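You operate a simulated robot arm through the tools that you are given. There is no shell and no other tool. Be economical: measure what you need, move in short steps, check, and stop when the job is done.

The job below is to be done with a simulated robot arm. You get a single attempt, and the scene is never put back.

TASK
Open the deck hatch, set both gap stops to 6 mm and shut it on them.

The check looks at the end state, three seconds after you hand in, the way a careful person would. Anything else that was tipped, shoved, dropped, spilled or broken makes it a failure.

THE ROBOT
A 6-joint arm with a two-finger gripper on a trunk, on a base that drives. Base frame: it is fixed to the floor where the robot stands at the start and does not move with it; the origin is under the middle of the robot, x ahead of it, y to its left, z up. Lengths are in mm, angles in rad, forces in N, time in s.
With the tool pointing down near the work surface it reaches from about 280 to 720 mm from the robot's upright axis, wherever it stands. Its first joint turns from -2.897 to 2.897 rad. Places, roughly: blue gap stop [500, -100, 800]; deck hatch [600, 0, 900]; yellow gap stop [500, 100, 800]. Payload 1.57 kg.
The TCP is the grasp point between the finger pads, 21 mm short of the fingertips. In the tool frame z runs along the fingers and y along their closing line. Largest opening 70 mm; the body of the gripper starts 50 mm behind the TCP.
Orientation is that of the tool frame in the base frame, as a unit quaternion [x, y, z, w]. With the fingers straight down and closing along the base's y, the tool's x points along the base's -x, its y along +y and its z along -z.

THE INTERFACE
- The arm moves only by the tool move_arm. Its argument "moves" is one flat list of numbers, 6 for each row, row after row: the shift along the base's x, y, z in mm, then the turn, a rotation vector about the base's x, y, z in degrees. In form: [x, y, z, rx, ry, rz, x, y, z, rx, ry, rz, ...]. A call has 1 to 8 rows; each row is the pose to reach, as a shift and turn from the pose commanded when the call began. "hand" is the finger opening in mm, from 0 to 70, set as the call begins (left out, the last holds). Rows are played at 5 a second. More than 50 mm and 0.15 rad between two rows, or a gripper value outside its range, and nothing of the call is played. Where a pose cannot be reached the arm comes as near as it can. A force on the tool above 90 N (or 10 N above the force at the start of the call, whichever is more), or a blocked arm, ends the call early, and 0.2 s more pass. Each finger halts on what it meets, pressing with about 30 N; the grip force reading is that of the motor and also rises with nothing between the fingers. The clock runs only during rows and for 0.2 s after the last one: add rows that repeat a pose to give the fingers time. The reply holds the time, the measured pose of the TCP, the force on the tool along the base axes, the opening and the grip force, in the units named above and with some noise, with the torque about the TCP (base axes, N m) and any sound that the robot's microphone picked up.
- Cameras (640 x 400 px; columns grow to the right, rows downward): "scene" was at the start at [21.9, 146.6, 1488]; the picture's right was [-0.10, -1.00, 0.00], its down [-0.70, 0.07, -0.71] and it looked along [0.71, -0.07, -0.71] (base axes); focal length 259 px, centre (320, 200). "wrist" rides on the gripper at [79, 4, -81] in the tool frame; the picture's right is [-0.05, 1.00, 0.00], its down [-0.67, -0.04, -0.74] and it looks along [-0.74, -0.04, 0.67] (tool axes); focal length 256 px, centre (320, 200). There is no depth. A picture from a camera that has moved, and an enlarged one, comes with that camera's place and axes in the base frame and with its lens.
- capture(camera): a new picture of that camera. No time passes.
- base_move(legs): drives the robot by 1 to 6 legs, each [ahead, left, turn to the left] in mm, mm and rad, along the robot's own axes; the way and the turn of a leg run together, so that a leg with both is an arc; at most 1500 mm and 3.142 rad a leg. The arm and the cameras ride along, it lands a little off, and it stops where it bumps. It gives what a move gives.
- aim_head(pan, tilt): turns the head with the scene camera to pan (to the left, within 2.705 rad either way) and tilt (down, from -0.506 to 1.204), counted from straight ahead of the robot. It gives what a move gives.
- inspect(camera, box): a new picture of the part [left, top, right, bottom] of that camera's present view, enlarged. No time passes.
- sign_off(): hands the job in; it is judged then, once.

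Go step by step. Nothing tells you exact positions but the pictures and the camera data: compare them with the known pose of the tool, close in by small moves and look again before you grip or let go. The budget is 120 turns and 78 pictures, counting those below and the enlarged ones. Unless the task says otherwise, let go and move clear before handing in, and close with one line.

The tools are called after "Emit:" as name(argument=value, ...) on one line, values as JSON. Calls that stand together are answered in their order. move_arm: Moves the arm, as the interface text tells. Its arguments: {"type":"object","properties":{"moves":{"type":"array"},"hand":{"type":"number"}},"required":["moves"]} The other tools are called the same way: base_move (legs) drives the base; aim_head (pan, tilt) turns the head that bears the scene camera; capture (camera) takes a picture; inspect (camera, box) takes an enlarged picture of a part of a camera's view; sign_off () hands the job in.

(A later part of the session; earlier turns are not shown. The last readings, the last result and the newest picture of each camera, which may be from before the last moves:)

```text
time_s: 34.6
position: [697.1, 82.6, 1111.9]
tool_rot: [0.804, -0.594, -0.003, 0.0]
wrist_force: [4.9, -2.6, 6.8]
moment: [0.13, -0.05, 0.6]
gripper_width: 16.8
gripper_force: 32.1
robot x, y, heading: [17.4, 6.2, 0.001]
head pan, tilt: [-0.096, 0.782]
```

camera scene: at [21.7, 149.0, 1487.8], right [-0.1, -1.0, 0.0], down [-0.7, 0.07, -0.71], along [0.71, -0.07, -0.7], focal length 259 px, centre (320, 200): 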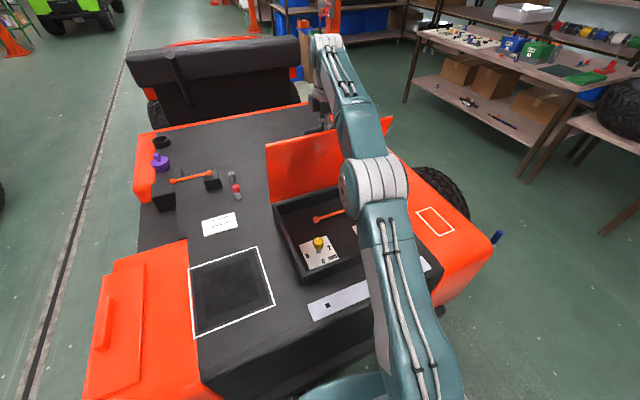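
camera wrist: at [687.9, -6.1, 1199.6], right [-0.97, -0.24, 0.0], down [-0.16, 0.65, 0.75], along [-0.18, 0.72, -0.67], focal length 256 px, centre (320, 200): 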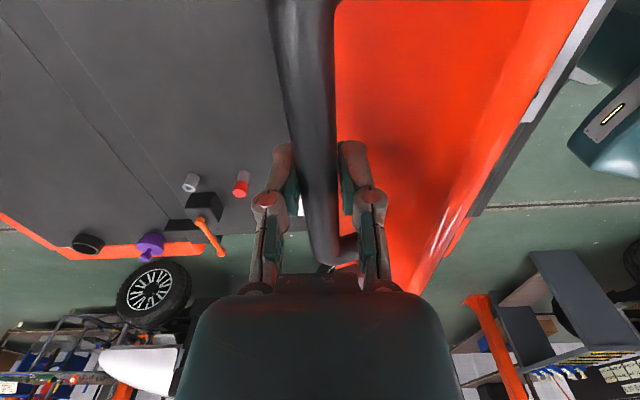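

Emit:
base_move(legs=[[24, 7, 0]])

Emit:
capture(camera="scene")

Emit:
capture(camera="wrist")

```text
time_s: 35.4
position: [705.5, 87.6, 1113.2]
tool_rot: [0.806, -0.592, -0.004, 0.003]
wrist_force: [6.3, -20.4, -11.5]
moment: [0.08, 0.06, 0.5]
gripper_width: 16.6
gripper_force: 32.2
robot x, y, heading: [21.1, 11.6, 0.008]
head pan, tilt: [-0.096, 0.782]
```

```text
38 pictures are left
camera scene: at [56.0, 144.8, 1487.8], right [-0.09, -1.0, -0.01], down [-0.71, 0.07, -0.7], along [0.7, -0.06, -0.71], focal length 259 px, centre (320, 200)
```

scene: 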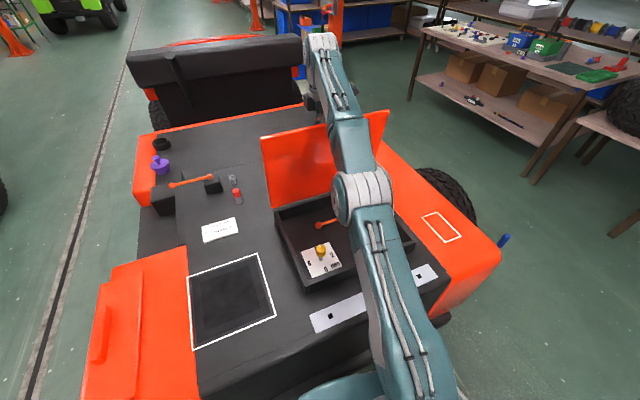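

```text
37 pictures are left
camera wrist: at [726.2, 9.0, 1193.9], right [-0.97, -0.25, 0.01], down [-0.16, 0.65, 0.75], along [-0.19, 0.72, -0.67], focal length 256 px, centre (320, 200)
```

wrist: 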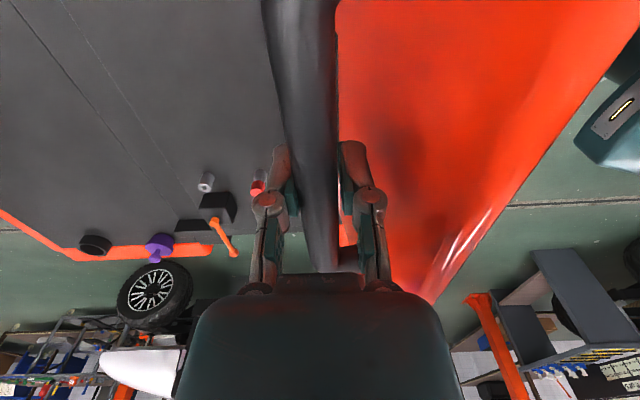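

The lid is at about 84°. I'll try a further small forward drive.

Emit:
base_move(legs=[[20, 0, 0]])

```text
time_s: 36.2
position: [702.2, 98.7, 1122.6]
tool_rot: [0.809, -0.588, 0.002, 0.0]
wrist_force: [3.5, 4.4, 15.5]
moment: [0.23, -0.01, 0.24]
gripper_width: 17.1
gripper_force: 31.9
robot x, y, heading: [28.3, 4.7, 0.013]
head pan, tilt: [-0.096, 0.782]
```

The base is touching something: the heading drifts and there is no progress. I'll look around before continuing.

Emit:
capture(camera="scene")

Emit:
capture(camera="wrist")

```text
36 pictures are left
camera scene: at [53.9, 149.7, 1487.5], right [-0.08, -1.0, 0.0], down [-0.71, 0.06, -0.71], along [0.7, -0.06, -0.71], focal length 259 px, centre (320, 200)
```

scene: 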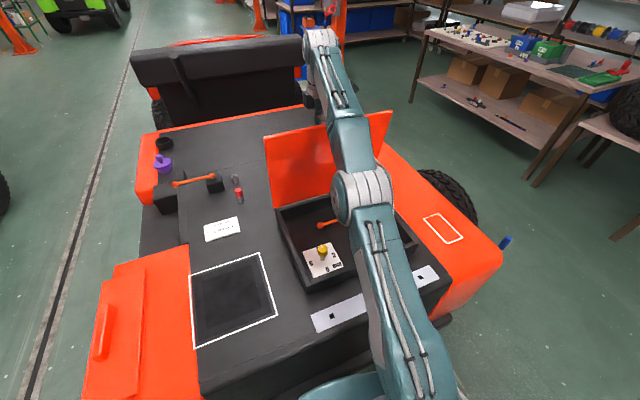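

```text
35 pictures are left
camera wrist: at [723.1, 20.3, 1204.3], right [-0.97, -0.26, 0.0], down [-0.17, 0.65, 0.74], along [-0.19, 0.72, -0.67], focal length 256 px, centre (320, 200)
```

wrist: 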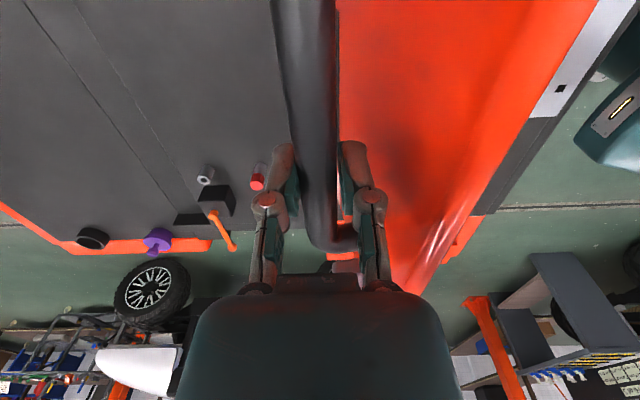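

I'll use the arm instead: leaning the tool forward gains reach.

Emit:
move_arm(moves=[2, -1, -2, 1.46, -4.78, 0, 6, -2, -4, 2.92, -9.56, 0, 12, 1, -5, 4.38, -14.34, 0, 18, 3, -5, 5.5, -18, 0, 24, 5, -6, 5.5, -18, 0, 24, 5, -6, 5.5, -18, 0])

Emit:
capture(camera="wrist")

```text
time_s: 37.6
position: [719.0, 102.7, 1118.1]
tool_rot: [0.798, -0.581, 0.1, -0.127]
wrist_force: [-41.4, -12.0, -9.3]
moment: [-0.34, -0.1, 0.0]
gripper_width: 35.3
gripper_force: 22.3
robot x, y, heading: [25.7, 4.0, 0.012]
head pan, tilt: [-0.096, 0.782]
```

```text
34 pictures are left
camera wrist: at [714.3, 16.4, 1195.2], right [-0.92, -0.24, -0.32], down [-0.4, 0.58, 0.71], along [0.01, 0.78, -0.63], focal length 256 px, centre (320, 200)
```

wrist: 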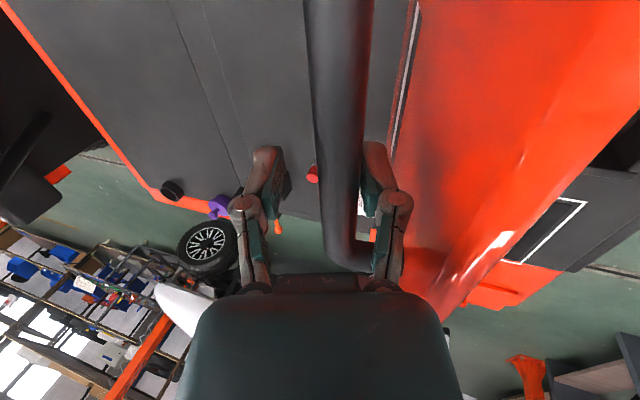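

Emit:
inspect(camera="scene", box=[240, 80, 440, 290])

```text
1.90 times, centred on (340, 185) of scene
camera zoom: at [44.4, 149.1, 1488.2], right [-0.08, -1.0, 0.0], down [-0.7, 0.06, -0.71], along [0.71, -0.06, -0.7], focal length 494 px, centre (282, 229)
```

zoom: 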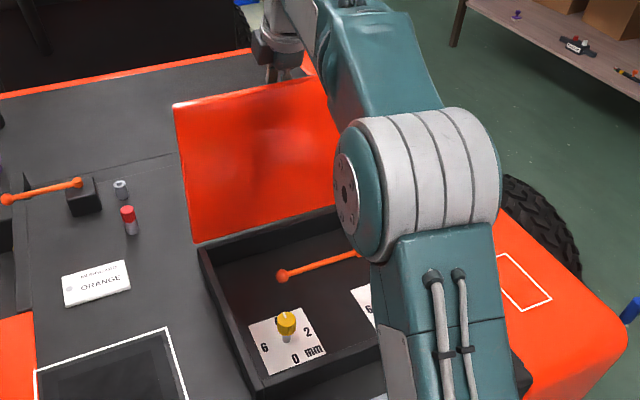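

The lid resists now at roughly vertical, perhaps at its stop. As a safe test I'll loosen the fingers so the bar stays captured, then see whether the lid stays up.

Emit:
move_arm(moves=[-4, -1.2, 0, 0, 0, 0, -8, -2.4, 0, 0, 0, 0, -8, -2.4, 0, 0, 0, 0, -8, -2.4, 0, 0, 0, 0], hand=55)

Emit:
capture(camera="wrist")

```text
time_s: 38.6
position: [713.6, 102.2, 1120.1]
tool_rot: [0.798, -0.579, 0.103, -0.131]
wrist_force: [3.9, 0.7, -1.7]
moment: [0.01, 0.03, -0.01]
gripper_width: 51.9
gripper_force: 0.1
robot x, y, heading: [24.5, 6.1, 0.014]
head pan, tilt: [-0.096, 0.782]
```

```text
32 pictures are left
camera wrist: at [708.7, 17.1, 1197.0], right [-0.91, -0.24, -0.33], down [-0.41, 0.58, 0.71], along [0.02, 0.78, -0.63], focal length 256 px, centre (320, 200)
```

wrist: 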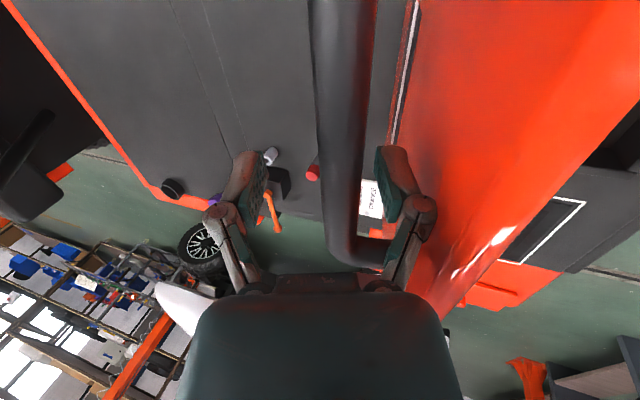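

Emit:
move_arm(moves=[0, 0, 0, 0, 0, 0, 0, 0, 0, 0, 0, 0, 0, 0, 0, 0, 0, 0], hand=44)

Emit:
capture(camera="wrist")

```text
time_s: 39.4
position: [713.0, 102.1, 1120.1]
tool_rot: [0.798, -0.579, 0.103, -0.13]
wrist_force: [0.1, 0.0, -0.2]
moment: [-0.01, 0.02, -0.03]
gripper_width: 44.2
gripper_force: 0.1
robot x, y, heading: [27.8, 5.5, 0.017]
head pan, tilt: [-0.096, 0.782]
```

```text
31 pictures are left
camera wrist: at [708.1, 16.6, 1196.9], right [-0.91, -0.24, -0.33], down [-0.41, 0.58, 0.71], along [0.02, 0.78, -0.63], focal length 256 px, centre (320, 200)
```

wrist: 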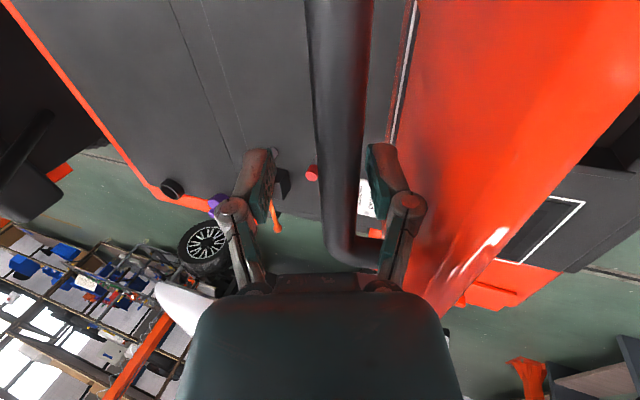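

With zero force on the fingers the lid stays up by itself. I'll withdraw straight upwards carefully.

Emit:
move_arm(moves=[0, 0, 10, 0, 0, 0, 0, 0, 20, 0, 0, 0, 0, 0, 30, 0, 0, 0, 0, 0, 40, 0, 0, 0])

Emit:
capture(camera="wrist")

```text
time_s: 40.4
position: [713.0, 102.8, 1159.9]
tool_rot: [0.797, -0.581, 0.103, -0.131]
wrist_force: [0.5, 0.2, -0.2]
moment: [0.01, -0.02, 0.01]
gripper_width: 44.1
gripper_force: 0.1
robot x, y, heading: [27.5, 7.2, 0.014]
head pan, tilt: [-0.096, 0.782]
```

```text
30 pictures are left
camera wrist: at [708.1, 17.4, 1237.1], right [-0.91, -0.24, -0.33], down [-0.41, 0.58, 0.71], along [0.02, 0.78, -0.63], focal length 256 px, centre (320, 200)
```

wrist: 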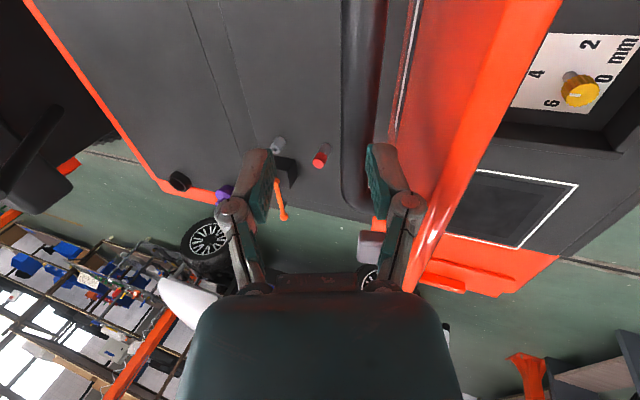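

Emit:
move_arm(moves=[0, 0, 15, 0, 0, 0, 0, 0, 30, 0, 0, 0, 0, 0, 45, 0, 0, 0, 0, 0, 60, 0, 0, 0])

Emit:
capture(camera="scene")

```text
time_s: 41.4
position: [712.1, 102.6, 1220.0]
tool_rot: [0.797, -0.58, 0.103, -0.131]
wrist_force: [-0.4, 0.5, 0.0]
moment: [0.0, -0.03, -0.02]
gripper_width: 44.2
gripper_force: 0.1
robot x, y, heading: [28.4, 1.2, 0.014]
head pan, tilt: [-0.096, 0.782]
```

```text
29 pictures are left
camera scene: at [47.5, 151.9, 1487.9], right [-0.08, -1.0, 0.0], down [-0.7, 0.06, -0.71], along [0.71, -0.06, -0.71], focal length 259 px, centre (320, 200)
```

scene: 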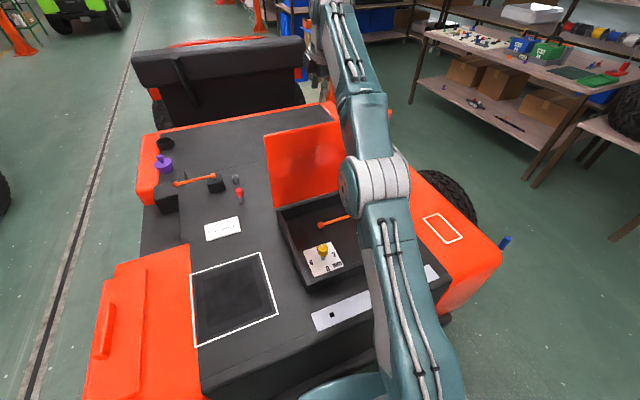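

The lid stays fully open. I'll bring the arm back above the lid edge towards the robot and straighten the tool.

Emit:
move_arm(moves=[-45, -10, 5, 0, 0, 0, -90, -20, 10, -0.88, 2.87, 0, -135, -30, 10, -2.1, 6.9, 0, -180, -40, 10, -3.4, 11, 0, -225, -50, 10, -4.6, 15, 0, -270, -55, 0, -5.5, 18, 0, -290, -60, -20, -5.5, 18, 0], hand=60)

Emit:
base_move(legs=[[-28, -5, -0.014]])

Emit:
capture(camera="scene")

Emit:
inspect(camera="scene", box=[260, 170, 440, 290])

```text
time_s: 43.0
position: [422.1, 41.1, 1200.3]
tool_rot: [0.809, -0.588, 0.004, 0.0]
wrist_force: [1.0, -0.2, -0.4]
moment: [-0.01, 0.0, 0.01]
gripper_width: 60.1
gripper_force: 0.1
robot x, y, heading: [28.2, 3.3, 0.016]
head pan, tilt: [-0.096, 0.782]
```

```text
time_s: 43.8
position: [394.1, 32.4, 1200.1]
tool_rot: [0.805, -0.594, 0.004, 0.0]
wrist_force: [-0.5, 0.4, 0.0]
moment: [-0.03, 0.01, -0.02]
gripper_width: 60.0
gripper_force: 0.1
robot x, y, heading: [0.8, -0.3, 0.0]
head pan, tilt: [-0.096, 0.782]
```

```text
28 pictures are left
camera scene: at [20.4, 148.3, 1487.8], right [-0.09, -1.0, 0.0], down [-0.7, 0.06, -0.71], along [0.71, -0.07, -0.7], focal length 259 px, centre (320, 200)
```

scene: 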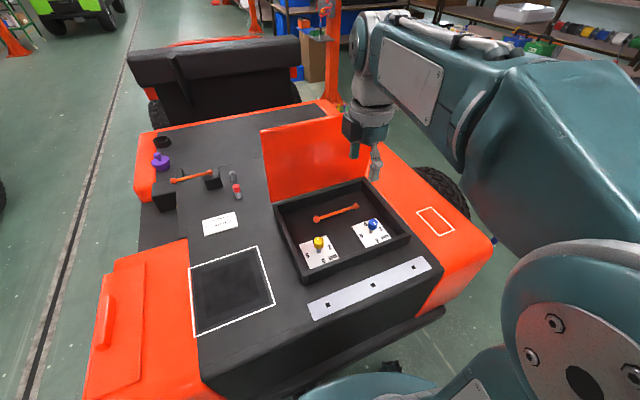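

```text
3.33 times, centred on (350, 230) of scene
camera zoom: at [20.4, 148.3, 1487.8], right [-0.09, -1.0, 0.0], down [-0.7, 0.06, -0.71], along [0.71, -0.07, -0.7], focal length 864 px, centre (220, 100)
```

zoom: 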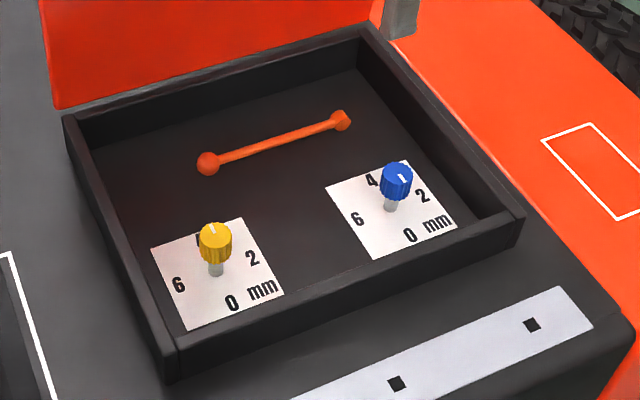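

The hatch stands open, and the dials read 0, 2, 4, 6 around each knob. I'll move the wrist camera over the yellow knob to read it.

Emit:
move_arm(moves=[20, 10, -40, 0, 0, 0, 40, 20, -80, 0, 0, 0, 60, 30, -120, 0, 0, 0, 75, 38, -160, 0, 0, 0, 86, 43, -190, 0, 0, 0, 86, 43, -190, 0, 0, 0])

Emit:
capture(camera="wrist")

```text
time_s: 45.2
position: [480.6, 75.6, 1010.2]
tool_rot: [0.805, -0.593, 0.004, 0.0]
wrist_force: [-0.4, 0.2, 0.9]
moment: [0.03, 0.0, -0.01]
gripper_width: 60.1
gripper_force: 0.1
robot x, y, heading: [-0.0, -0.6, 0.003]
head pan, tilt: [-0.096, 0.782]
```

```text
26 pictures are left
camera wrist: at [499.4, -2.2, 1092.9], right [-0.97, -0.25, -0.01], down [-0.17, 0.65, 0.74], along [-0.18, 0.72, -0.67], focal length 256 px, centre (320, 200)
```

wrist: 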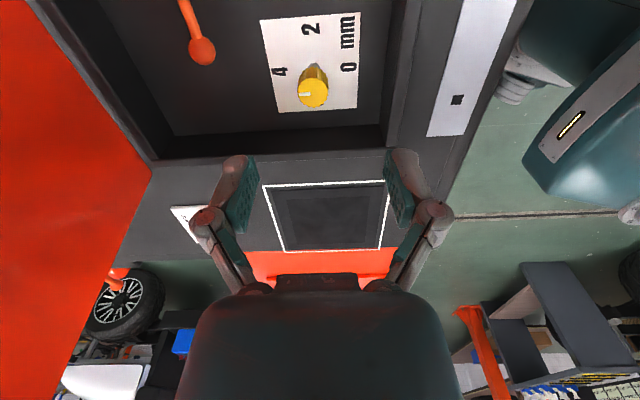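

Emit:
inspect(camera="wrist", box=[250, 0, 380, 130])

```text
3.08 times, centred on (315, 65) of wrist
camera zoom: at [499.4, -2.2, 1092.9], right [-0.97, -0.25, -0.01], down [-0.17, 0.65, 0.74], along [-0.18, 0.72, -0.67], focal length 788 px, centre (335, 615)
```

zoom: 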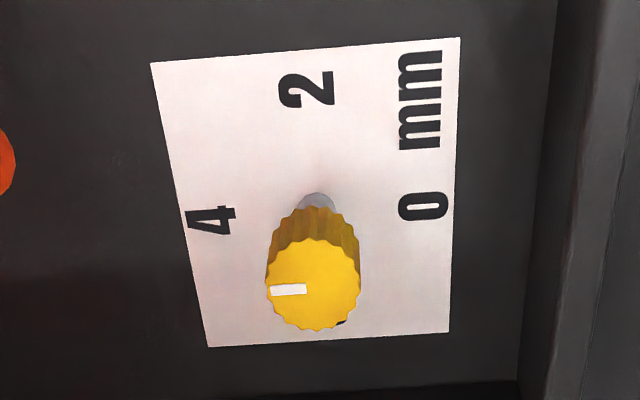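

The yellow pointer is at 4, and 6 lies a quarter turn counter-clockwise (seen from above). The knob top is at about (480,104,867), 28 mm across. I'll turn the wrist back to yaw 17° and move over it.

Emit:
move_arm(moves=[0, 7, 0, 0, 0, -8, 0, 14, 0, 0, 0, -16, 0, 21, -10, 0, 0, -24, 0, 28, -20, 0, 0, -32, 0, 28, -30, 0, 0, -40, 0, 28, -40, 0, 0, -48, 0, 28, -40, 0, 0, -56, 0, 28, -40, 0, 0, -64], hand=55)

Emit:
move_arm(moves=[0, 0, 0, 0, 0, -8, 0, 0, -15, 0, 0, -16, 0, 0, -30, 0, 0, -24, 0, 0, -45, 0, 0, -26, 0, 0, -45, 0, 0, -26])

Emit:
capture(camera="wrist")

```text
time_s: 47.0
position: [479.9, 101.6, 971.2]
tool_rot: [-0.367, 0.93, -0.004, -0.002]
wrist_force: [0.1, 1.1, 0.8]
moment: [0.02, 0.0, 0.03]
gripper_width: 55.4
gripper_force: 0.0
robot x, y, heading: [-2.5, 3.8, 0.003]
head pan, tilt: [-0.096, 0.782]
```

```text
time_s: 48.2
position: [480.6, 104.1, 925.1]
tool_rot: [-0.15, 0.989, -0.003, -0.003]
wrist_force: [0.9, -0.6, 0.0]
moment: [0.0, -0.02, 0.01]
gripper_width: 55.0
gripper_force: 0.0
robot x, y, heading: [-4.0, -4.0, 0.004]
head pan, tilt: [-0.096, 0.782]
```

```text
24 pictures are left
camera wrist: at [403.9, 83.3, 1007.5], right [-0.24, 0.97, -0.01], down [0.65, 0.17, 0.74], along [0.72, 0.18, -0.67], focal length 256 px, centre (320, 200)
```

wrist: 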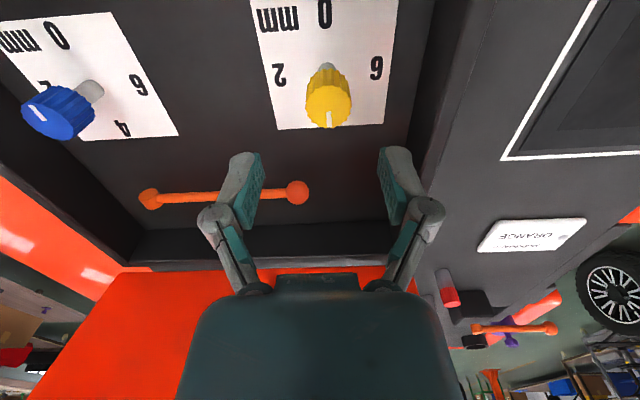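

A clear view: yellow is at 4 and blue sits near 2. I'll align over the yellow knob and descend in two steps.

Emit:
move_arm(moves=[-4, 1, -20, 0, 0, 0, -4, 1, -40, 0, 0, 0, -4, 1, -50, 0, 0, 0, -4, 1, -50, 0, 0, 0])

Emit:
capture(camera="wrist")

```text
time_s: 49.2
position: [475.5, 103.4, 875.2]
tool_rot: [-0.15, 0.989, -0.004, -0.003]
wrist_force: [-0.4, -0.2, -0.2]
moment: [0.04, -0.03, 0.0]
gripper_width: 55.2
gripper_force: 0.1
robot x, y, heading: [0.6, -0.1, 0.005]
head pan, tilt: [-0.096, 0.782]
```

```text
23 pictures are left
camera wrist: at [399.9, 84.0, 957.3], right [-0.24, 0.97, -0.01], down [0.65, 0.17, 0.74], along [0.72, 0.18, -0.67], focal length 256 px, centre (320, 200)
```

wrist: 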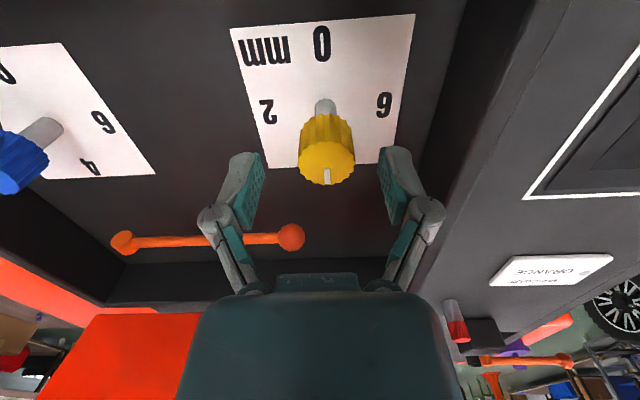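

Emit:
move_arm(moves=[0, 2, -10, 0, 0, 0, 0, 2, -20, 0, 0, 0, 0, 2, -20, 0, 0, 0])

Emit:
move_arm(moves=[0, 0, 0, 0, 0, 0, 0, 0, 0, 0, 0, 0, 0, 0, 0, 0, 0, 0], hand=15)

Emit:
capture(camera="wrist")

```text
time_s: 50.0
position: [476.1, 105.7, 855.8]
tool_rot: [-0.15, 0.989, -0.004, -0.003]
wrist_force: [-0.9, -0.2, 0.1]
moment: [0.0, -0.02, -0.04]
gripper_width: 55.1
gripper_force: 0.1
robot x, y, heading: [-1.0, 0.2, 0.003]
head pan, tilt: [-0.096, 0.782]
```

```text
time_s: 50.8
position: [477.1, 107.2, 855.7]
tool_rot: [-0.151, 0.989, -0.005, -0.002]
wrist_force: [-7.0, 12.2, 4.5]
moment: [0.32, -0.01, 0.06]
gripper_width: 29.4
gripper_force: 32.2
robot x, y, heading: [-2.2, 1.6, 0.002]
head pan, tilt: [-0.096, 0.782]
```

```text
22 pictures are left
camera wrist: at [399.5, 86.9, 937.7], right [-0.25, 0.97, -0.01], down [0.65, 0.17, 0.74], along [0.72, 0.18, -0.67], focal length 256 px, centre (320, 200)
```

wrist: 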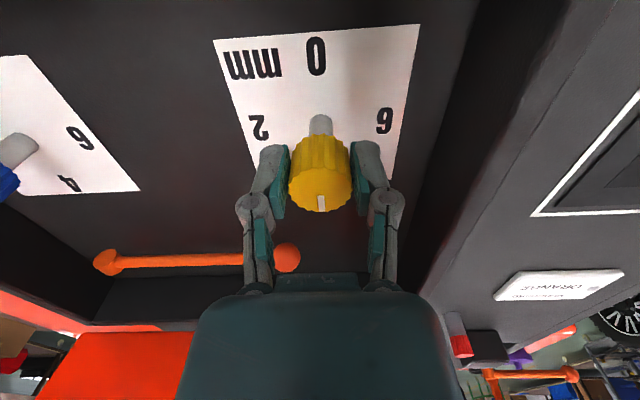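

I've gripped the yellow knob. I'll turn it counter-clockwise.

Emit:
move_arm(moves=[0, 1, 0, 0, 0, 0, 0, 1, 0, 0, 0, 7.5, 0, 1, 0, 0, 0, 15, 0, 1, 0, 0, 0, 22.5, 0, 1, 0, 0, 0, 30, 0, 1, 0, 0, 0, 37.5, 0, 1, 0, 0, 0, 45, 0, 1, 0, 0, 0, 45])

Emit:
capture(camera="wrist")

```text
time_s: 52.6
position: [478.5, 104.2, 856.4]
tool_rot: [-0.517, 0.856, -0.005, 0.001]
wrist_force: [17.9, -16.6, 10.7]
moment: [-0.78, -0.13, -0.1]
gripper_width: 29.2
gripper_force: 31.6
robot x, y, heading: [0.0, -1.5, 0.006]
head pan, tilt: [-0.096, 0.782]
```

```text
21 pictures are left
camera wrist: at [436.9, 35.5, 938.1], right [-0.86, 0.51, -0.01], down [0.34, 0.58, 0.74], along [0.39, 0.64, -0.67], focal length 256 px, centre (320, 200)
```

wrist: 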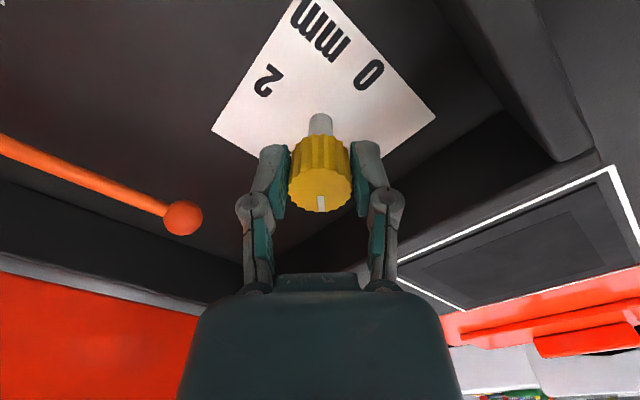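

Emit:
move_arm(moves=[1.5, -1.5, 0, 0, 0, 0, 1.5, -1.5, 0, 0, 0, 7.5, 1.5, -1.5, 0, 0, 0, 15, 1.5, -1.5, 0, 0, 0, 22.5, 1.5, -1.5, 0, 0, 0, 30, 1.5, -1.5, 0, 0, 0, 37.5, 1.5, -1.5, 0, 0, 0, 45, 1.5, -1.5, 0, 0, 0, 45])

Emit:
capture(camera="wrist")

```text
time_s: 54.4
position: [481.3, 106.0, 857.3]
tool_rot: [0.806, -0.592, 0.006, -0.003]
wrist_force: [30.0, 3.8, 11.5]
moment: [0.29, -0.42, -0.38]
gripper_width: 28.8
gripper_force: 32.5
robot x, y, heading: [-1.9, 1.2, 0.004]
head pan, tilt: [-0.096, 0.782]
```

```text
20 pictures are left
camera wrist: at [498.7, 29.1, 938.5], right [-0.97, -0.25, -0.01], down [-0.17, 0.65, 0.74], along [-0.17, 0.72, -0.67], focal length 256 px, centre (320, 200)
```

wrist: 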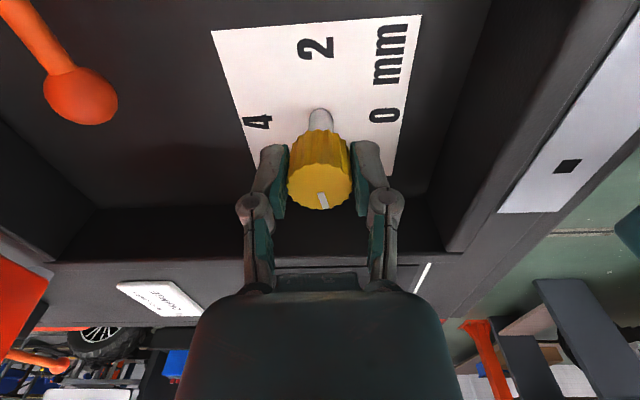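

The pointer moved a bit relative to the fingers. I'll open the fingers and read the dial from above.

Emit:
move_arm(moves=[0, 0, 0, 0, 0, 0, 0, 0, 0, 0, 0, 0], hand=55)

Emit:
move_arm(moves=[0, 0, 30, 0, 0, 0, 0, 0, 60, 0, 0, 0, 0, -5, 90, 0, 0, 0, 0, -15, 120, 0, 0, 0, 0, -28, 150, 0, 0, 0, 0, -28, 150, 0, 0, 0])

Emit:
inspect(camera="wrist", box=[250, 0, 380, 130])

```text
time_s: 55.0
position: [476.9, 104.0, 854.8]
tool_rot: [0.805, -0.594, 0.003, 0.001]
wrist_force: [0.3, -0.2, 0.1]
moment: [-0.01, 0.02, 0.0]
gripper_width: 54.9
gripper_force: 0.1
robot x, y, heading: [-0.2, -0.2, 0.003]
head pan, tilt: [-0.096, 0.782]
```

```text
time_s: 56.4
position: [478.6, 79.1, 1006.0]
tool_rot: [0.805, -0.593, 0.005, 0.0]
wrist_force: [-0.4, 0.9, 0.6]
moment: [0.0, 0.01, -0.02]
gripper_width: 55.1
gripper_force: 0.1
robot x, y, heading: [-0.1, -1.6, 0.003]
head pan, tilt: [-0.096, 0.782]
```

```text
3.08 times, centred on (315, 65) of wrist
camera zoom: at [497.4, 0.1, 1088.8], right [-0.97, -0.25, -0.01], down [-0.17, 0.65, 0.74], along [-0.18, 0.72, -0.67], focal length 788 px, centre (335, 615)
```

zoom: 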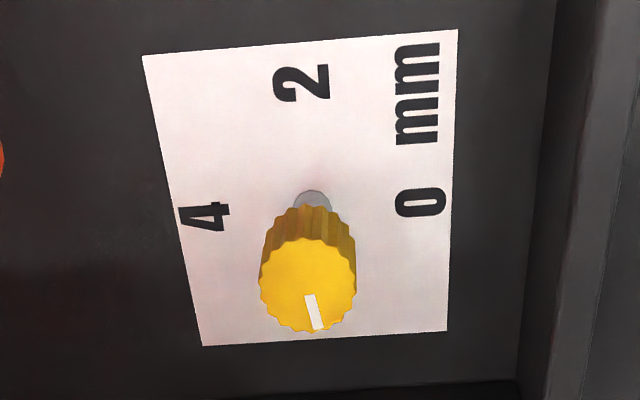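

The pointer went roughly 15° past 6. I'll regrip, better centred on the knob axis at about (480,108), and turn back by that much.

Emit:
move_arm(moves=[2.6, 15, -40, 0, 0, 0, 2.6, 31, -75, 0, 0, 0, 2.6, 31, -110, 0, 0, 0, 2.6, 31, -135, 0, 0, 0, 2.6, 31, -150, 0, 0, 0, 2.6, 31, -150, 0, 0, 0])

Emit:
move_arm(moves=[0, 0, 0, 0, 0, 0, 0, 0, 0, 0, 0, 0, 0, 0, 0, 0, 0, 0], hand=15)

Emit:
inspect(camera="wrist", box=[220, 100, 420, 240])

```text
time_s: 57.8
position: [480.9, 108.7, 855.3]
tool_rot: [0.805, -0.594, 0.004, 0.0]
wrist_force: [-0.2, 0.5, -0.3]
moment: [0.02, 0.01, 0.02]
gripper_width: 55.0
gripper_force: 0.0
robot x, y, heading: [1.9, 2.3, 0.008]
head pan, tilt: [-0.096, 0.782]
```

```text
time_s: 58.6
position: [479.8, 108.9, 855.7]
tool_rot: [0.804, -0.594, 0.005, 0.0]
wrist_force: [-0.1, -0.3, 3.4]
moment: [0.02, -0.01, -0.12]
gripper_width: 28.7
gripper_force: 31.8
robot x, y, heading: [-2.2, 2.0, -0.003]
head pan, tilt: [-0.096, 0.782]
```

```text
2.86 times, centred on (320, 170) of wrist
camera zoom: at [498.9, 30.5, 938.3], right [-0.97, -0.24, -0.01], down [-0.17, 0.65, 0.74], along [-0.18, 0.72, -0.67], focal length 731 px, centre (320, 286)
```

zoom: 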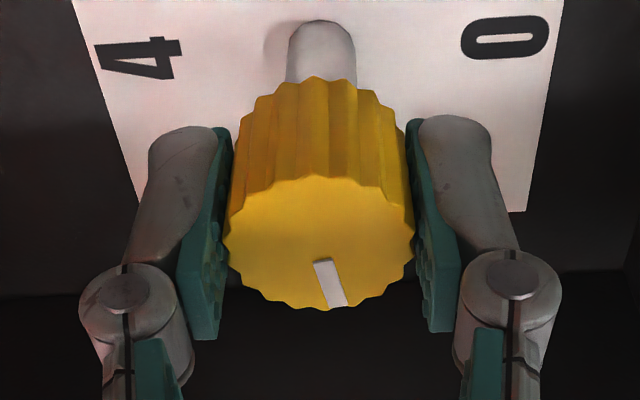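

This grip is well centred with near-zero force. Allowing for the dial's own angle in the picture, the pointer is about 8° past 6, so I'll turn back 8°.

Emit:
move_arm(moves=[0, 0, 0, 0, 0, -4, 0, 0, 0, 0, 0, -8, 0, 0, 0, 0, 0, -8])

Emit:
move_arm(moves=[0, 0, 0, 0, 0, 0, 0, 0, 0, 0, 0, 0], hand=55)

Emit:
move_arm(moves=[0, 0, 30, 0, 0, 0, 0, 0, 60, 0, 0, 0, 0, -25, 90, 0, 0, 0, 0, -50, 110, 0, 0, 0, 0, -75, 125, 0, 0, 0, 0, -75, 125, 0, 0, 0])

Emit:
capture(camera="wrist")

```text
time_s: 59.4
position: [479.7, 108.9, 855.4]
tool_rot: [0.762, -0.648, 0.004, 0.0]
wrist_force: [-2.9, -1.4, 8.7]
moment: [-0.16, 0.06, -0.01]
gripper_width: 28.8
gripper_force: 32.4
robot x, y, heading: [-3.4, -2.5, 0.002]
head pan, tilt: [-0.096, 0.782]
```

```text
time_s: 60.0
position: [479.9, 108.0, 856.2]
tool_rot: [0.761, -0.649, 0.004, 0.0]
wrist_force: [0.1, 0.1, 0.0]
moment: [-0.03, -0.01, 0.04]
gripper_width: 55.3
gripper_force: 0.1
robot x, y, heading: [0.6, -0.7, 0.001]
head pan, tilt: [-0.096, 0.782]
```

```text
time_s: 61.4
position: [480.3, 34.6, 980.1]
tool_rot: [0.761, -0.648, 0.004, 0.0]
wrist_force: [-0.3, 0.4, 0.2]
moment: [0.0, 0.01, 0.02]
gripper_width: 55.1
gripper_force: 0.1
robot x, y, heading: [-2.9, 0.3, -0.001]
head pan, tilt: [-0.096, 0.782]
```

```text
17 pictures are left
camera wrist: at [488.1, -45.9, 1063.5], right [-0.99, -0.11, -0.01], down [-0.08, 0.67, 0.74], along [-0.08, 0.74, -0.67], focal length 256 px, centre (320, 200)
```

wrist: 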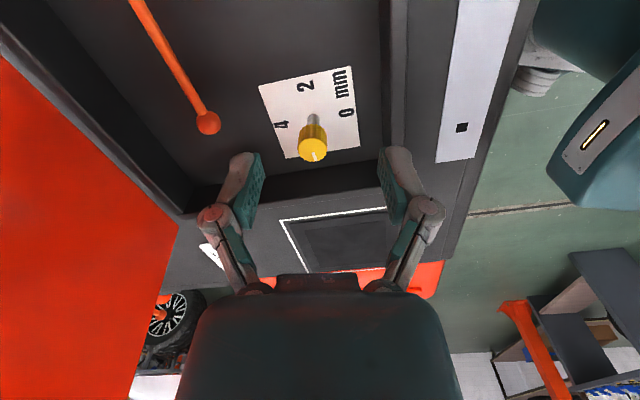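

I'll shift so the camera looks nearly straight down on the yellow dial for a reliable reading.

Emit:
move_arm(moves=[0, 40, 0, 0, 0, 0, 0, 80, 0, 0, 0, 0, 0, 98, 0, 0, 0, 0, 0, 98, 0, 0, 0, 0])

Emit:
inspect(camera="wrist", box=[250, 0, 390, 100])

```text
time_s: 62.4
position: [479.1, 131.8, 982.6]
tool_rot: [0.761, -0.648, 0.004, 0.001]
wrist_force: [-0.4, 0.7, 0.3]
moment: [0.01, 0.01, -0.04]
gripper_width: 54.9
gripper_force: 0.1
robot x, y, heading: [-5.4, 3.8, 0.001]
head pan, tilt: [-0.096, 0.782]
```

```text
4.00 times, centred on (320, 50) of wrist
camera zoom: at [488.2, 51.9, 1063.1], right [-0.99, -0.11, -0.01], down [-0.08, 0.67, 0.74], along [-0.08, 0.74, -0.67], focal length 1024 px, centre (320, 800)
```

zoom: 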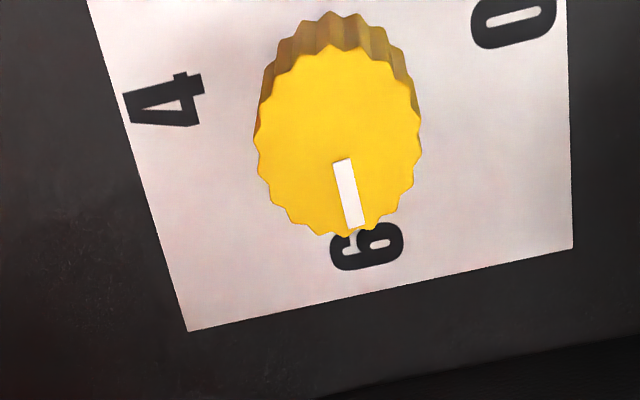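

Computed from this picture, the yellow pointer is about 3–4° past 6 and the knob axis is at (480,108). I'll do one more gentle trim of −4°, then look again.

Emit:
move_arm(moves=[0, -23, -40, 0, 0, 0, 0, -23, -80, 0, 0, 0, 0, -23, -110, 0, 0, 0, 0, -23, -125, 0, 0, 0, 0, -23, -125, 0, 0, 0])

Emit:
move_arm(moves=[0, 0, 0, 0, 0, 0, 0, 0, 0, 0, 0, 0, 0, 0, 0, 0, 0, 0, 0, 0, 0, 0, 0, -4, 0, 0, 0, 0, 0, -4], hand=15)

Emit:
move_arm(moves=[0, 0, 0, 0, 0, 0, 0, 0, 0, 0, 0, 0, 0, 0, 30, 0, 0, 0, 0, 0, 60, 0, 0, 0, 0, 12, 95, 0, 0, 0, 0, 23, 125, 0, 0, 0, 0, 23, 125, 0, 0, 0], hand=55)

Emit:
inspect(camera="wrist", box=[250, 0, 390, 100])

```text
time_s: 63.6
position: [480.8, 107.2, 855.2]
tool_rot: [0.761, -0.648, 0.004, 0.0]
wrist_force: [-1.0, -0.2, -0.3]
moment: [-0.01, -0.02, 0.01]
gripper_width: 55.0
gripper_force: 0.0
robot x, y, heading: [-1.6, 1.0, 0.002]
head pan, tilt: [-0.096, 0.782]
```

```text
time_s: 64.8
position: [480.1, 108.3, 854.8]
tool_rot: [0.738, -0.674, 0.004, 0.0]
wrist_force: [-6.5, -0.4, 4.6]
moment: [-0.02, 0.12, -0.07]
gripper_width: 28.7
gripper_force: 31.9
robot x, y, heading: [1.3, 0.6, 0.001]
head pan, tilt: [-0.096, 0.782]
```

```text
time_s: 66.4
position: [479.2, 132.4, 979.1]
tool_rot: [0.738, -0.675, 0.004, 0.0]
wrist_force: [0.4, -0.6, -0.7]
moment: [0.02, -0.01, 0.01]
gripper_width: 55.1
gripper_force: 0.1
robot x, y, heading: [1.2, 3.4, 0.002]
head pan, tilt: [-0.096, 0.782]
```

```text
4.00 times, centred on (320, 50) of wrist
camera zoom: at [482.4, 51.8, 1062.4], right [-1.0, -0.04, -0.01], down [-0.03, 0.67, 0.74], along [-0.02, 0.74, -0.67], focal length 1024 px, centre (320, 800)
```

zoom: 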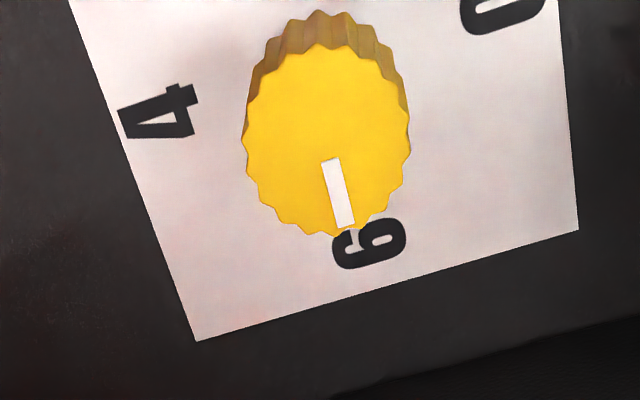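

Yellow now reads 18.3° against the dial's 17.9°, so it's on 6. By symmetry, the blue knob should be near (540,−73). I'll move the camera over it.

Emit:
move_arm(moves=[12, -36, 0, 0, 0, 0, 24, -72, 0, 0, 0, 0, 36, -108, 0, 0, 0, 0, 48, -145, 0, 0, 0, 0, 60, -181, 0, 0, 0, 0, 60, -181, 0, 0, 0, 0])

Emit:
inspect(camera="wrist", box=[220, 0, 420, 130])

```text
time_s: 67.8
position: [540.9, -51.6, 981.2]
tool_rot: [0.738, -0.674, 0.005, 0.0]
wrist_force: [0.3, 0.1, -0.8]
moment: [0.02, 0.04, -0.02]
gripper_width: 54.7
gripper_force: 0.1
robot x, y, heading: [2.5, 1.5, -0.005]
head pan, tilt: [-0.096, 0.782]
```

```text
3.08 times, centred on (320, 65) of wrist
camera zoom: at [543.2, -131.5, 1062.9], right [-1.0, -0.04, -0.01], down [-0.03, 0.67, 0.74], along [-0.02, 0.74, -0.67], focal length 788 px, centre (320, 615)
```

zoom: 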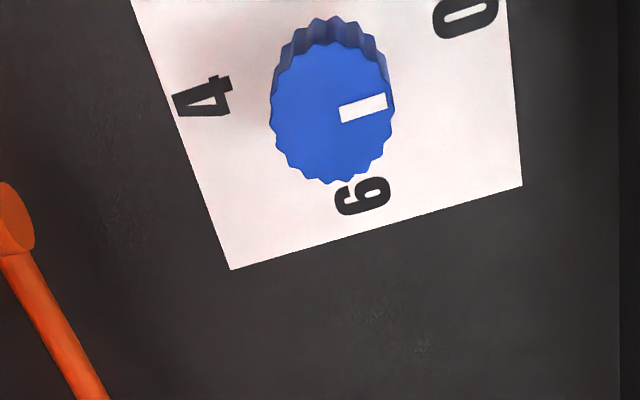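

The blue pointer sits at 0 (17.4°+180°), and its axis is at (540.5,−73). It needs about +270° counter-clockwise, so I'll do it in three 90° strokes. First I'll wind the wrist back and descend around it.

Emit:
move_arm(moves=[0.3, -5, 0, 0, 0, -8, 0.3, -10, 0, 0, 0, -16, 0.3, -15, 0, 0, 0, -24, 0.3, -20, 0, 0, 0, -32, 0.3, -23, 0, 0, 0, -40, 0.3, -23, 0, 0, 0, -48, 0.3, -23, 0, 0, 0, -56, 0.3, -23, 0, 0, 0, -64])

Emit:
move_arm(moves=[0, 0, -20, 0, 0, -7, 0, 0, -40, 0, 0, -14, 0, 0, -75, 0, 0, -14, 0, 0, -85, 0, 0, -14, 0, 0, -85, 0, 0, -14])

Emit:
capture(camera="wrist")

```text
time_s: 69.6
position: [540.6, -73.9, 980.4]
tool_rot: [-0.268, 0.963, -0.004, -0.003]
wrist_force: [0.5, -0.1, -0.2]
moment: [-0.03, 0.03, 0.02]
gripper_width: 55.1
gripper_force: 0.0
robot x, y, heading: [-1.0, 0.5, 0.001]
head pan, tilt: [-0.096, 0.782]
```

```text
time_s: 70.8
position: [540.1, -72.6, 895.6]
tool_rot: [-0.149, 0.989, -0.004, -0.002]
wrist_force: [-0.1, 0.8, 0.2]
moment: [-0.03, -0.01, 0.01]
gripper_width: 55.2
gripper_force: 0.2
robot x, y, heading: [0.4, -0.9, -0.0]
head pan, tilt: [-0.096, 0.782]
```

```text
13 pictures are left
camera wrist: at [463.7, -93.5, 977.4], right [-0.24, 0.97, -0.01], down [0.65, 0.17, 0.74], along [0.72, 0.18, -0.67], focal length 256 px, centre (320, 200)
```

wrist: 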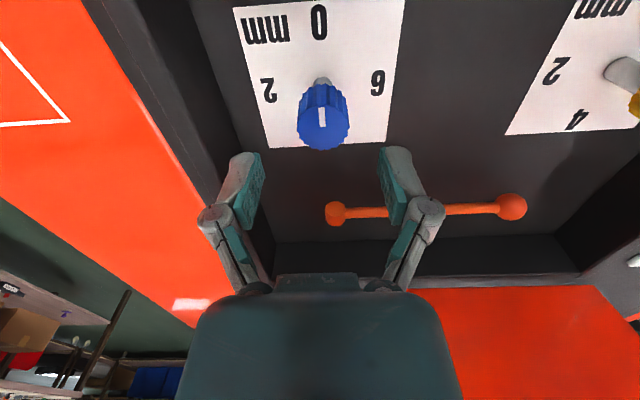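

Confirmed: blue is at 0 and centred. I'll descend, grip and make the first stroke.

Emit:
move_arm(moves=[0, 0, -20, 0, 0, 0, 0, 0, -40, 0, 0, 0, 0, 0, -40, 0, 0, 0])

Emit:
move_arm(moves=[0, 0, 0, 0, 0, 0, 0, 0, 0, 0, 0, 0, 0, 0, 0, 0, 0, 0], hand=15)

Emit:
move_arm(moves=[0, 0, 0, 0, 0, 7.5, 0, 0, 0, 0, 0, 15, 0, 0, 0, 0, 0, 22.5, 0, 0, 0, 0, 0, 30, 0, 0, 0, 0, 0, 37.5, 0, 0, 0, 0, 0, 45, 0, 0, 0, 0, 0, 45])

```text
time_s: 71.6
position: [541.1, -72.7, 855.2]
tool_rot: [-0.149, 0.989, -0.004, -0.003]
wrist_force: [0.0, -0.1, 0.8]
moment: [0.02, -0.03, -0.01]
gripper_width: 55.2
gripper_force: 0.0
robot x, y, heading: [1.0, 1.7, 0.007]
head pan, tilt: [-0.096, 0.782]
```

```text
time_s: 72.4
position: [539.8, -72.0, 854.9]
tool_rot: [-0.149, 0.989, -0.004, -0.004]
wrist_force: [-5.6, 7.8, 5.2]
moment: [0.18, 0.0, -0.02]
gripper_width: 29.3
gripper_force: 32.2
robot x, y, heading: [-0.9, -0.1, 0.001]
head pan, tilt: [-0.096, 0.782]
```

```text
time_s: 74.0
position: [540.1, -71.7, 855.5]
tool_rot: [-0.517, 0.856, -0.004, -0.002]
wrist_force: [-13.1, 20.3, 14.7]
moment: [0.25, 0.45, -0.04]
gripper_width: 29.2
gripper_force: 32.0
robot x, y, heading: [-0.4, 0.1, 0.001]
head pan, tilt: [-0.096, 0.782]
```

Emit:
move_arm(moves=[-0.5, 1, 0, 0, 0, 7.5, -0.5, 1, 0, 0, 0, 15, -0.5, 1, 0, 0, 0, 22.5, -0.5, 1, 0, 0, 0, 30, -0.5, 1, 0, 0, 0, 37.5, -0.5, 1, 0, 0, 0, 45, -0.5, 1, 0, 0, 0, 45])

Emit:
inspect(camera="wrist", box=[220, 60, 420, 240])

```text
time_s: 75.6
position: [539.3, -71.8, 856.3]
tool_rot: [0.805, -0.593, 0.004, -0.001]
wrist_force: [-13.1, 2.9, 16.2]
moment: [-0.03, 0.27, 0.03]
gripper_width: 29.4
gripper_force: 32.0
robot x, y, heading: [-3.1, 1.3, 0.0]
head pan, tilt: [-0.096, 0.782]
```

```text
2.22 times, centred on (320, 150) of wrist
camera zoom: at [558.4, -150.3, 938.2], right [-0.97, -0.25, -0.01], down [-0.17, 0.65, 0.74], along [-0.18, 0.72, -0.67], focal length 569 px, centre (320, 311)
```

zoom: 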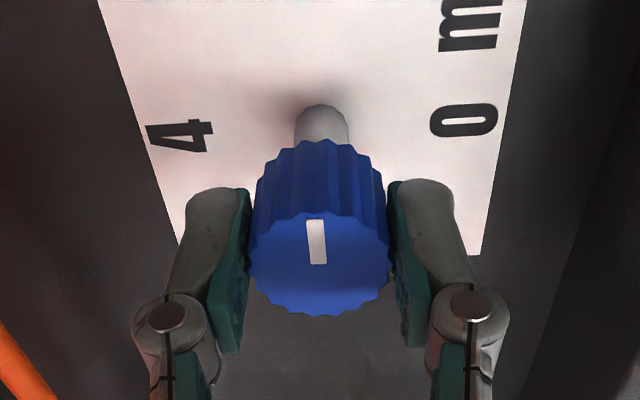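

The pointer moved cleanly to 2, and the knob seems to rise a little as it turns. I'll release, wind back around the knob and do the second stroke.

Emit:
move_arm(moves=[0, 0, 0, 0, 0, 0, 0, 0, 2, 0, 0, 0, -0.5, 0, 2, 0, 0, -8, -0.5, 0, 2, 0, 0, -16, -0.5, 0, 2, 0, 0, -24, -0.5, 0, 2, 0, 0, -32, -0.5, 0, 2, 0, 0, -40, -0.5, 0, 2, 0, 0, -45], hand=55)

Emit:
move_arm(moves=[0, 0, 0, 0, 0, -8, 0, 0, 0, 0, 0, -16, 0, 0, 0, 0, 0, -24, 0, 0, 0, 0, 0, -32, 0, 0, 0, 0, 0, -40, 0, 0, 0, 0, 0, -45, 0, 0, 0, 0, 0, -45])

Emit:
move_arm(moves=[0, 0, 0, 0, 0, 0, 0, 0, 0, 0, 0, 0, 0, 0, 0, 0, 0, 0], hand=15)

Emit:
move_arm(moves=[0, 0, 0, 0, 0, 7.5, 0, 0, 0, 0, 0, 15, 0, 0, 0, 0, 0, 22.5, 0, 0, 0, 0, 0, 30, 0, 0, 0, 0, 0, 37.5, 0, 0, 1, 0, 0, 45, 0, 0, 1, 0, 0, 45])

Emit:
move_arm(moves=[0, 0, 0, 0, 0, 7.5, 0, 0, 0, 0, 0, 15, 0, 0, 0, 0, 0, 22.5, 0, 0, 0, 0, 0, 30, 0, 0, 0, 0, 0, 37.5, 0, 0, 0, 0, 0, 45, 0, 0, 0, 0, 0, 45])

Emit:
inspect(camera="wrist", box=[220, 60, 420, 240])

```text
time_s: 77.4
position: [541.1, -71.9, 858.1]
tool_rot: [-0.515, 0.857, -0.004, -0.001]
wrist_force: [0.2, 0.1, 0.5]
moment: [-0.01, 0.01, 0.02]
gripper_width: 54.9
gripper_force: 0.1
robot x, y, heading: [0.9, 2.3, 0.002]
head pan, tilt: [-0.096, 0.782]
```

```text
time_s: 79.0
position: [540.7, -71.5, 857.7]
tool_rot: [-0.149, 0.989, -0.004, -0.002]
wrist_force: [-0.4, 0.5, 0.0]
moment: [0.0, -0.04, 0.03]
gripper_width: 55.1
gripper_force: 0.1
robot x, y, heading: [-1.3, -1.3, -0.001]
head pan, tilt: [-0.096, 0.782]
```

```text
time_s: 79.8
position: [539.5, -72.1, 858.7]
tool_rot: [-0.15, 0.989, -0.004, -0.002]
wrist_force: [-0.6, 1.7, 4.5]
moment: [0.1, -0.07, -0.05]
gripper_width: 29.4
gripper_force: 31.7
robot x, y, heading: [1.9, 2.4, -0.005]
head pan, tilt: [-0.096, 0.782]
```

```text
time_s: 81.4
position: [539.7, -71.2, 858.3]
tool_rot: [-0.517, 0.856, -0.003, -0.002]
wrist_force: [-1.5, 0.3, 9.8]
moment: [0.18, -0.16, 0.03]
gripper_width: 29.3
gripper_force: 32.4
robot x, y, heading: [-0.4, 0.6, 0.002]
head pan, tilt: [-0.096, 0.782]
```

```text
time_s: 83.0
position: [538.5, -72.7, 858.7]
tool_rot: [0.806, -0.593, 0.006, -0.001]
wrist_force: [-5.4, -0.2, 18.9]
moment: [0.04, 0.11, -0.01]
gripper_width: 29.1
gripper_force: 31.9
robot x, y, heading: [-1.5, 2.3, 0.005]
head pan, tilt: [-0.096, 0.782]
```

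```text
2.22 times, centred on (320, 150) of wrist
camera zoom: at [558.3, -149.9, 941.3], right [-0.97, -0.25, -0.01], down [-0.17, 0.65, 0.74], along [-0.18, 0.72, -0.67], focal length 569 px, centre (320, 311)
```

zoom: 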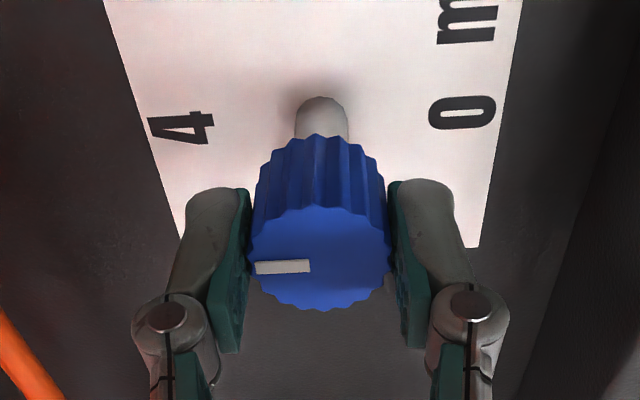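

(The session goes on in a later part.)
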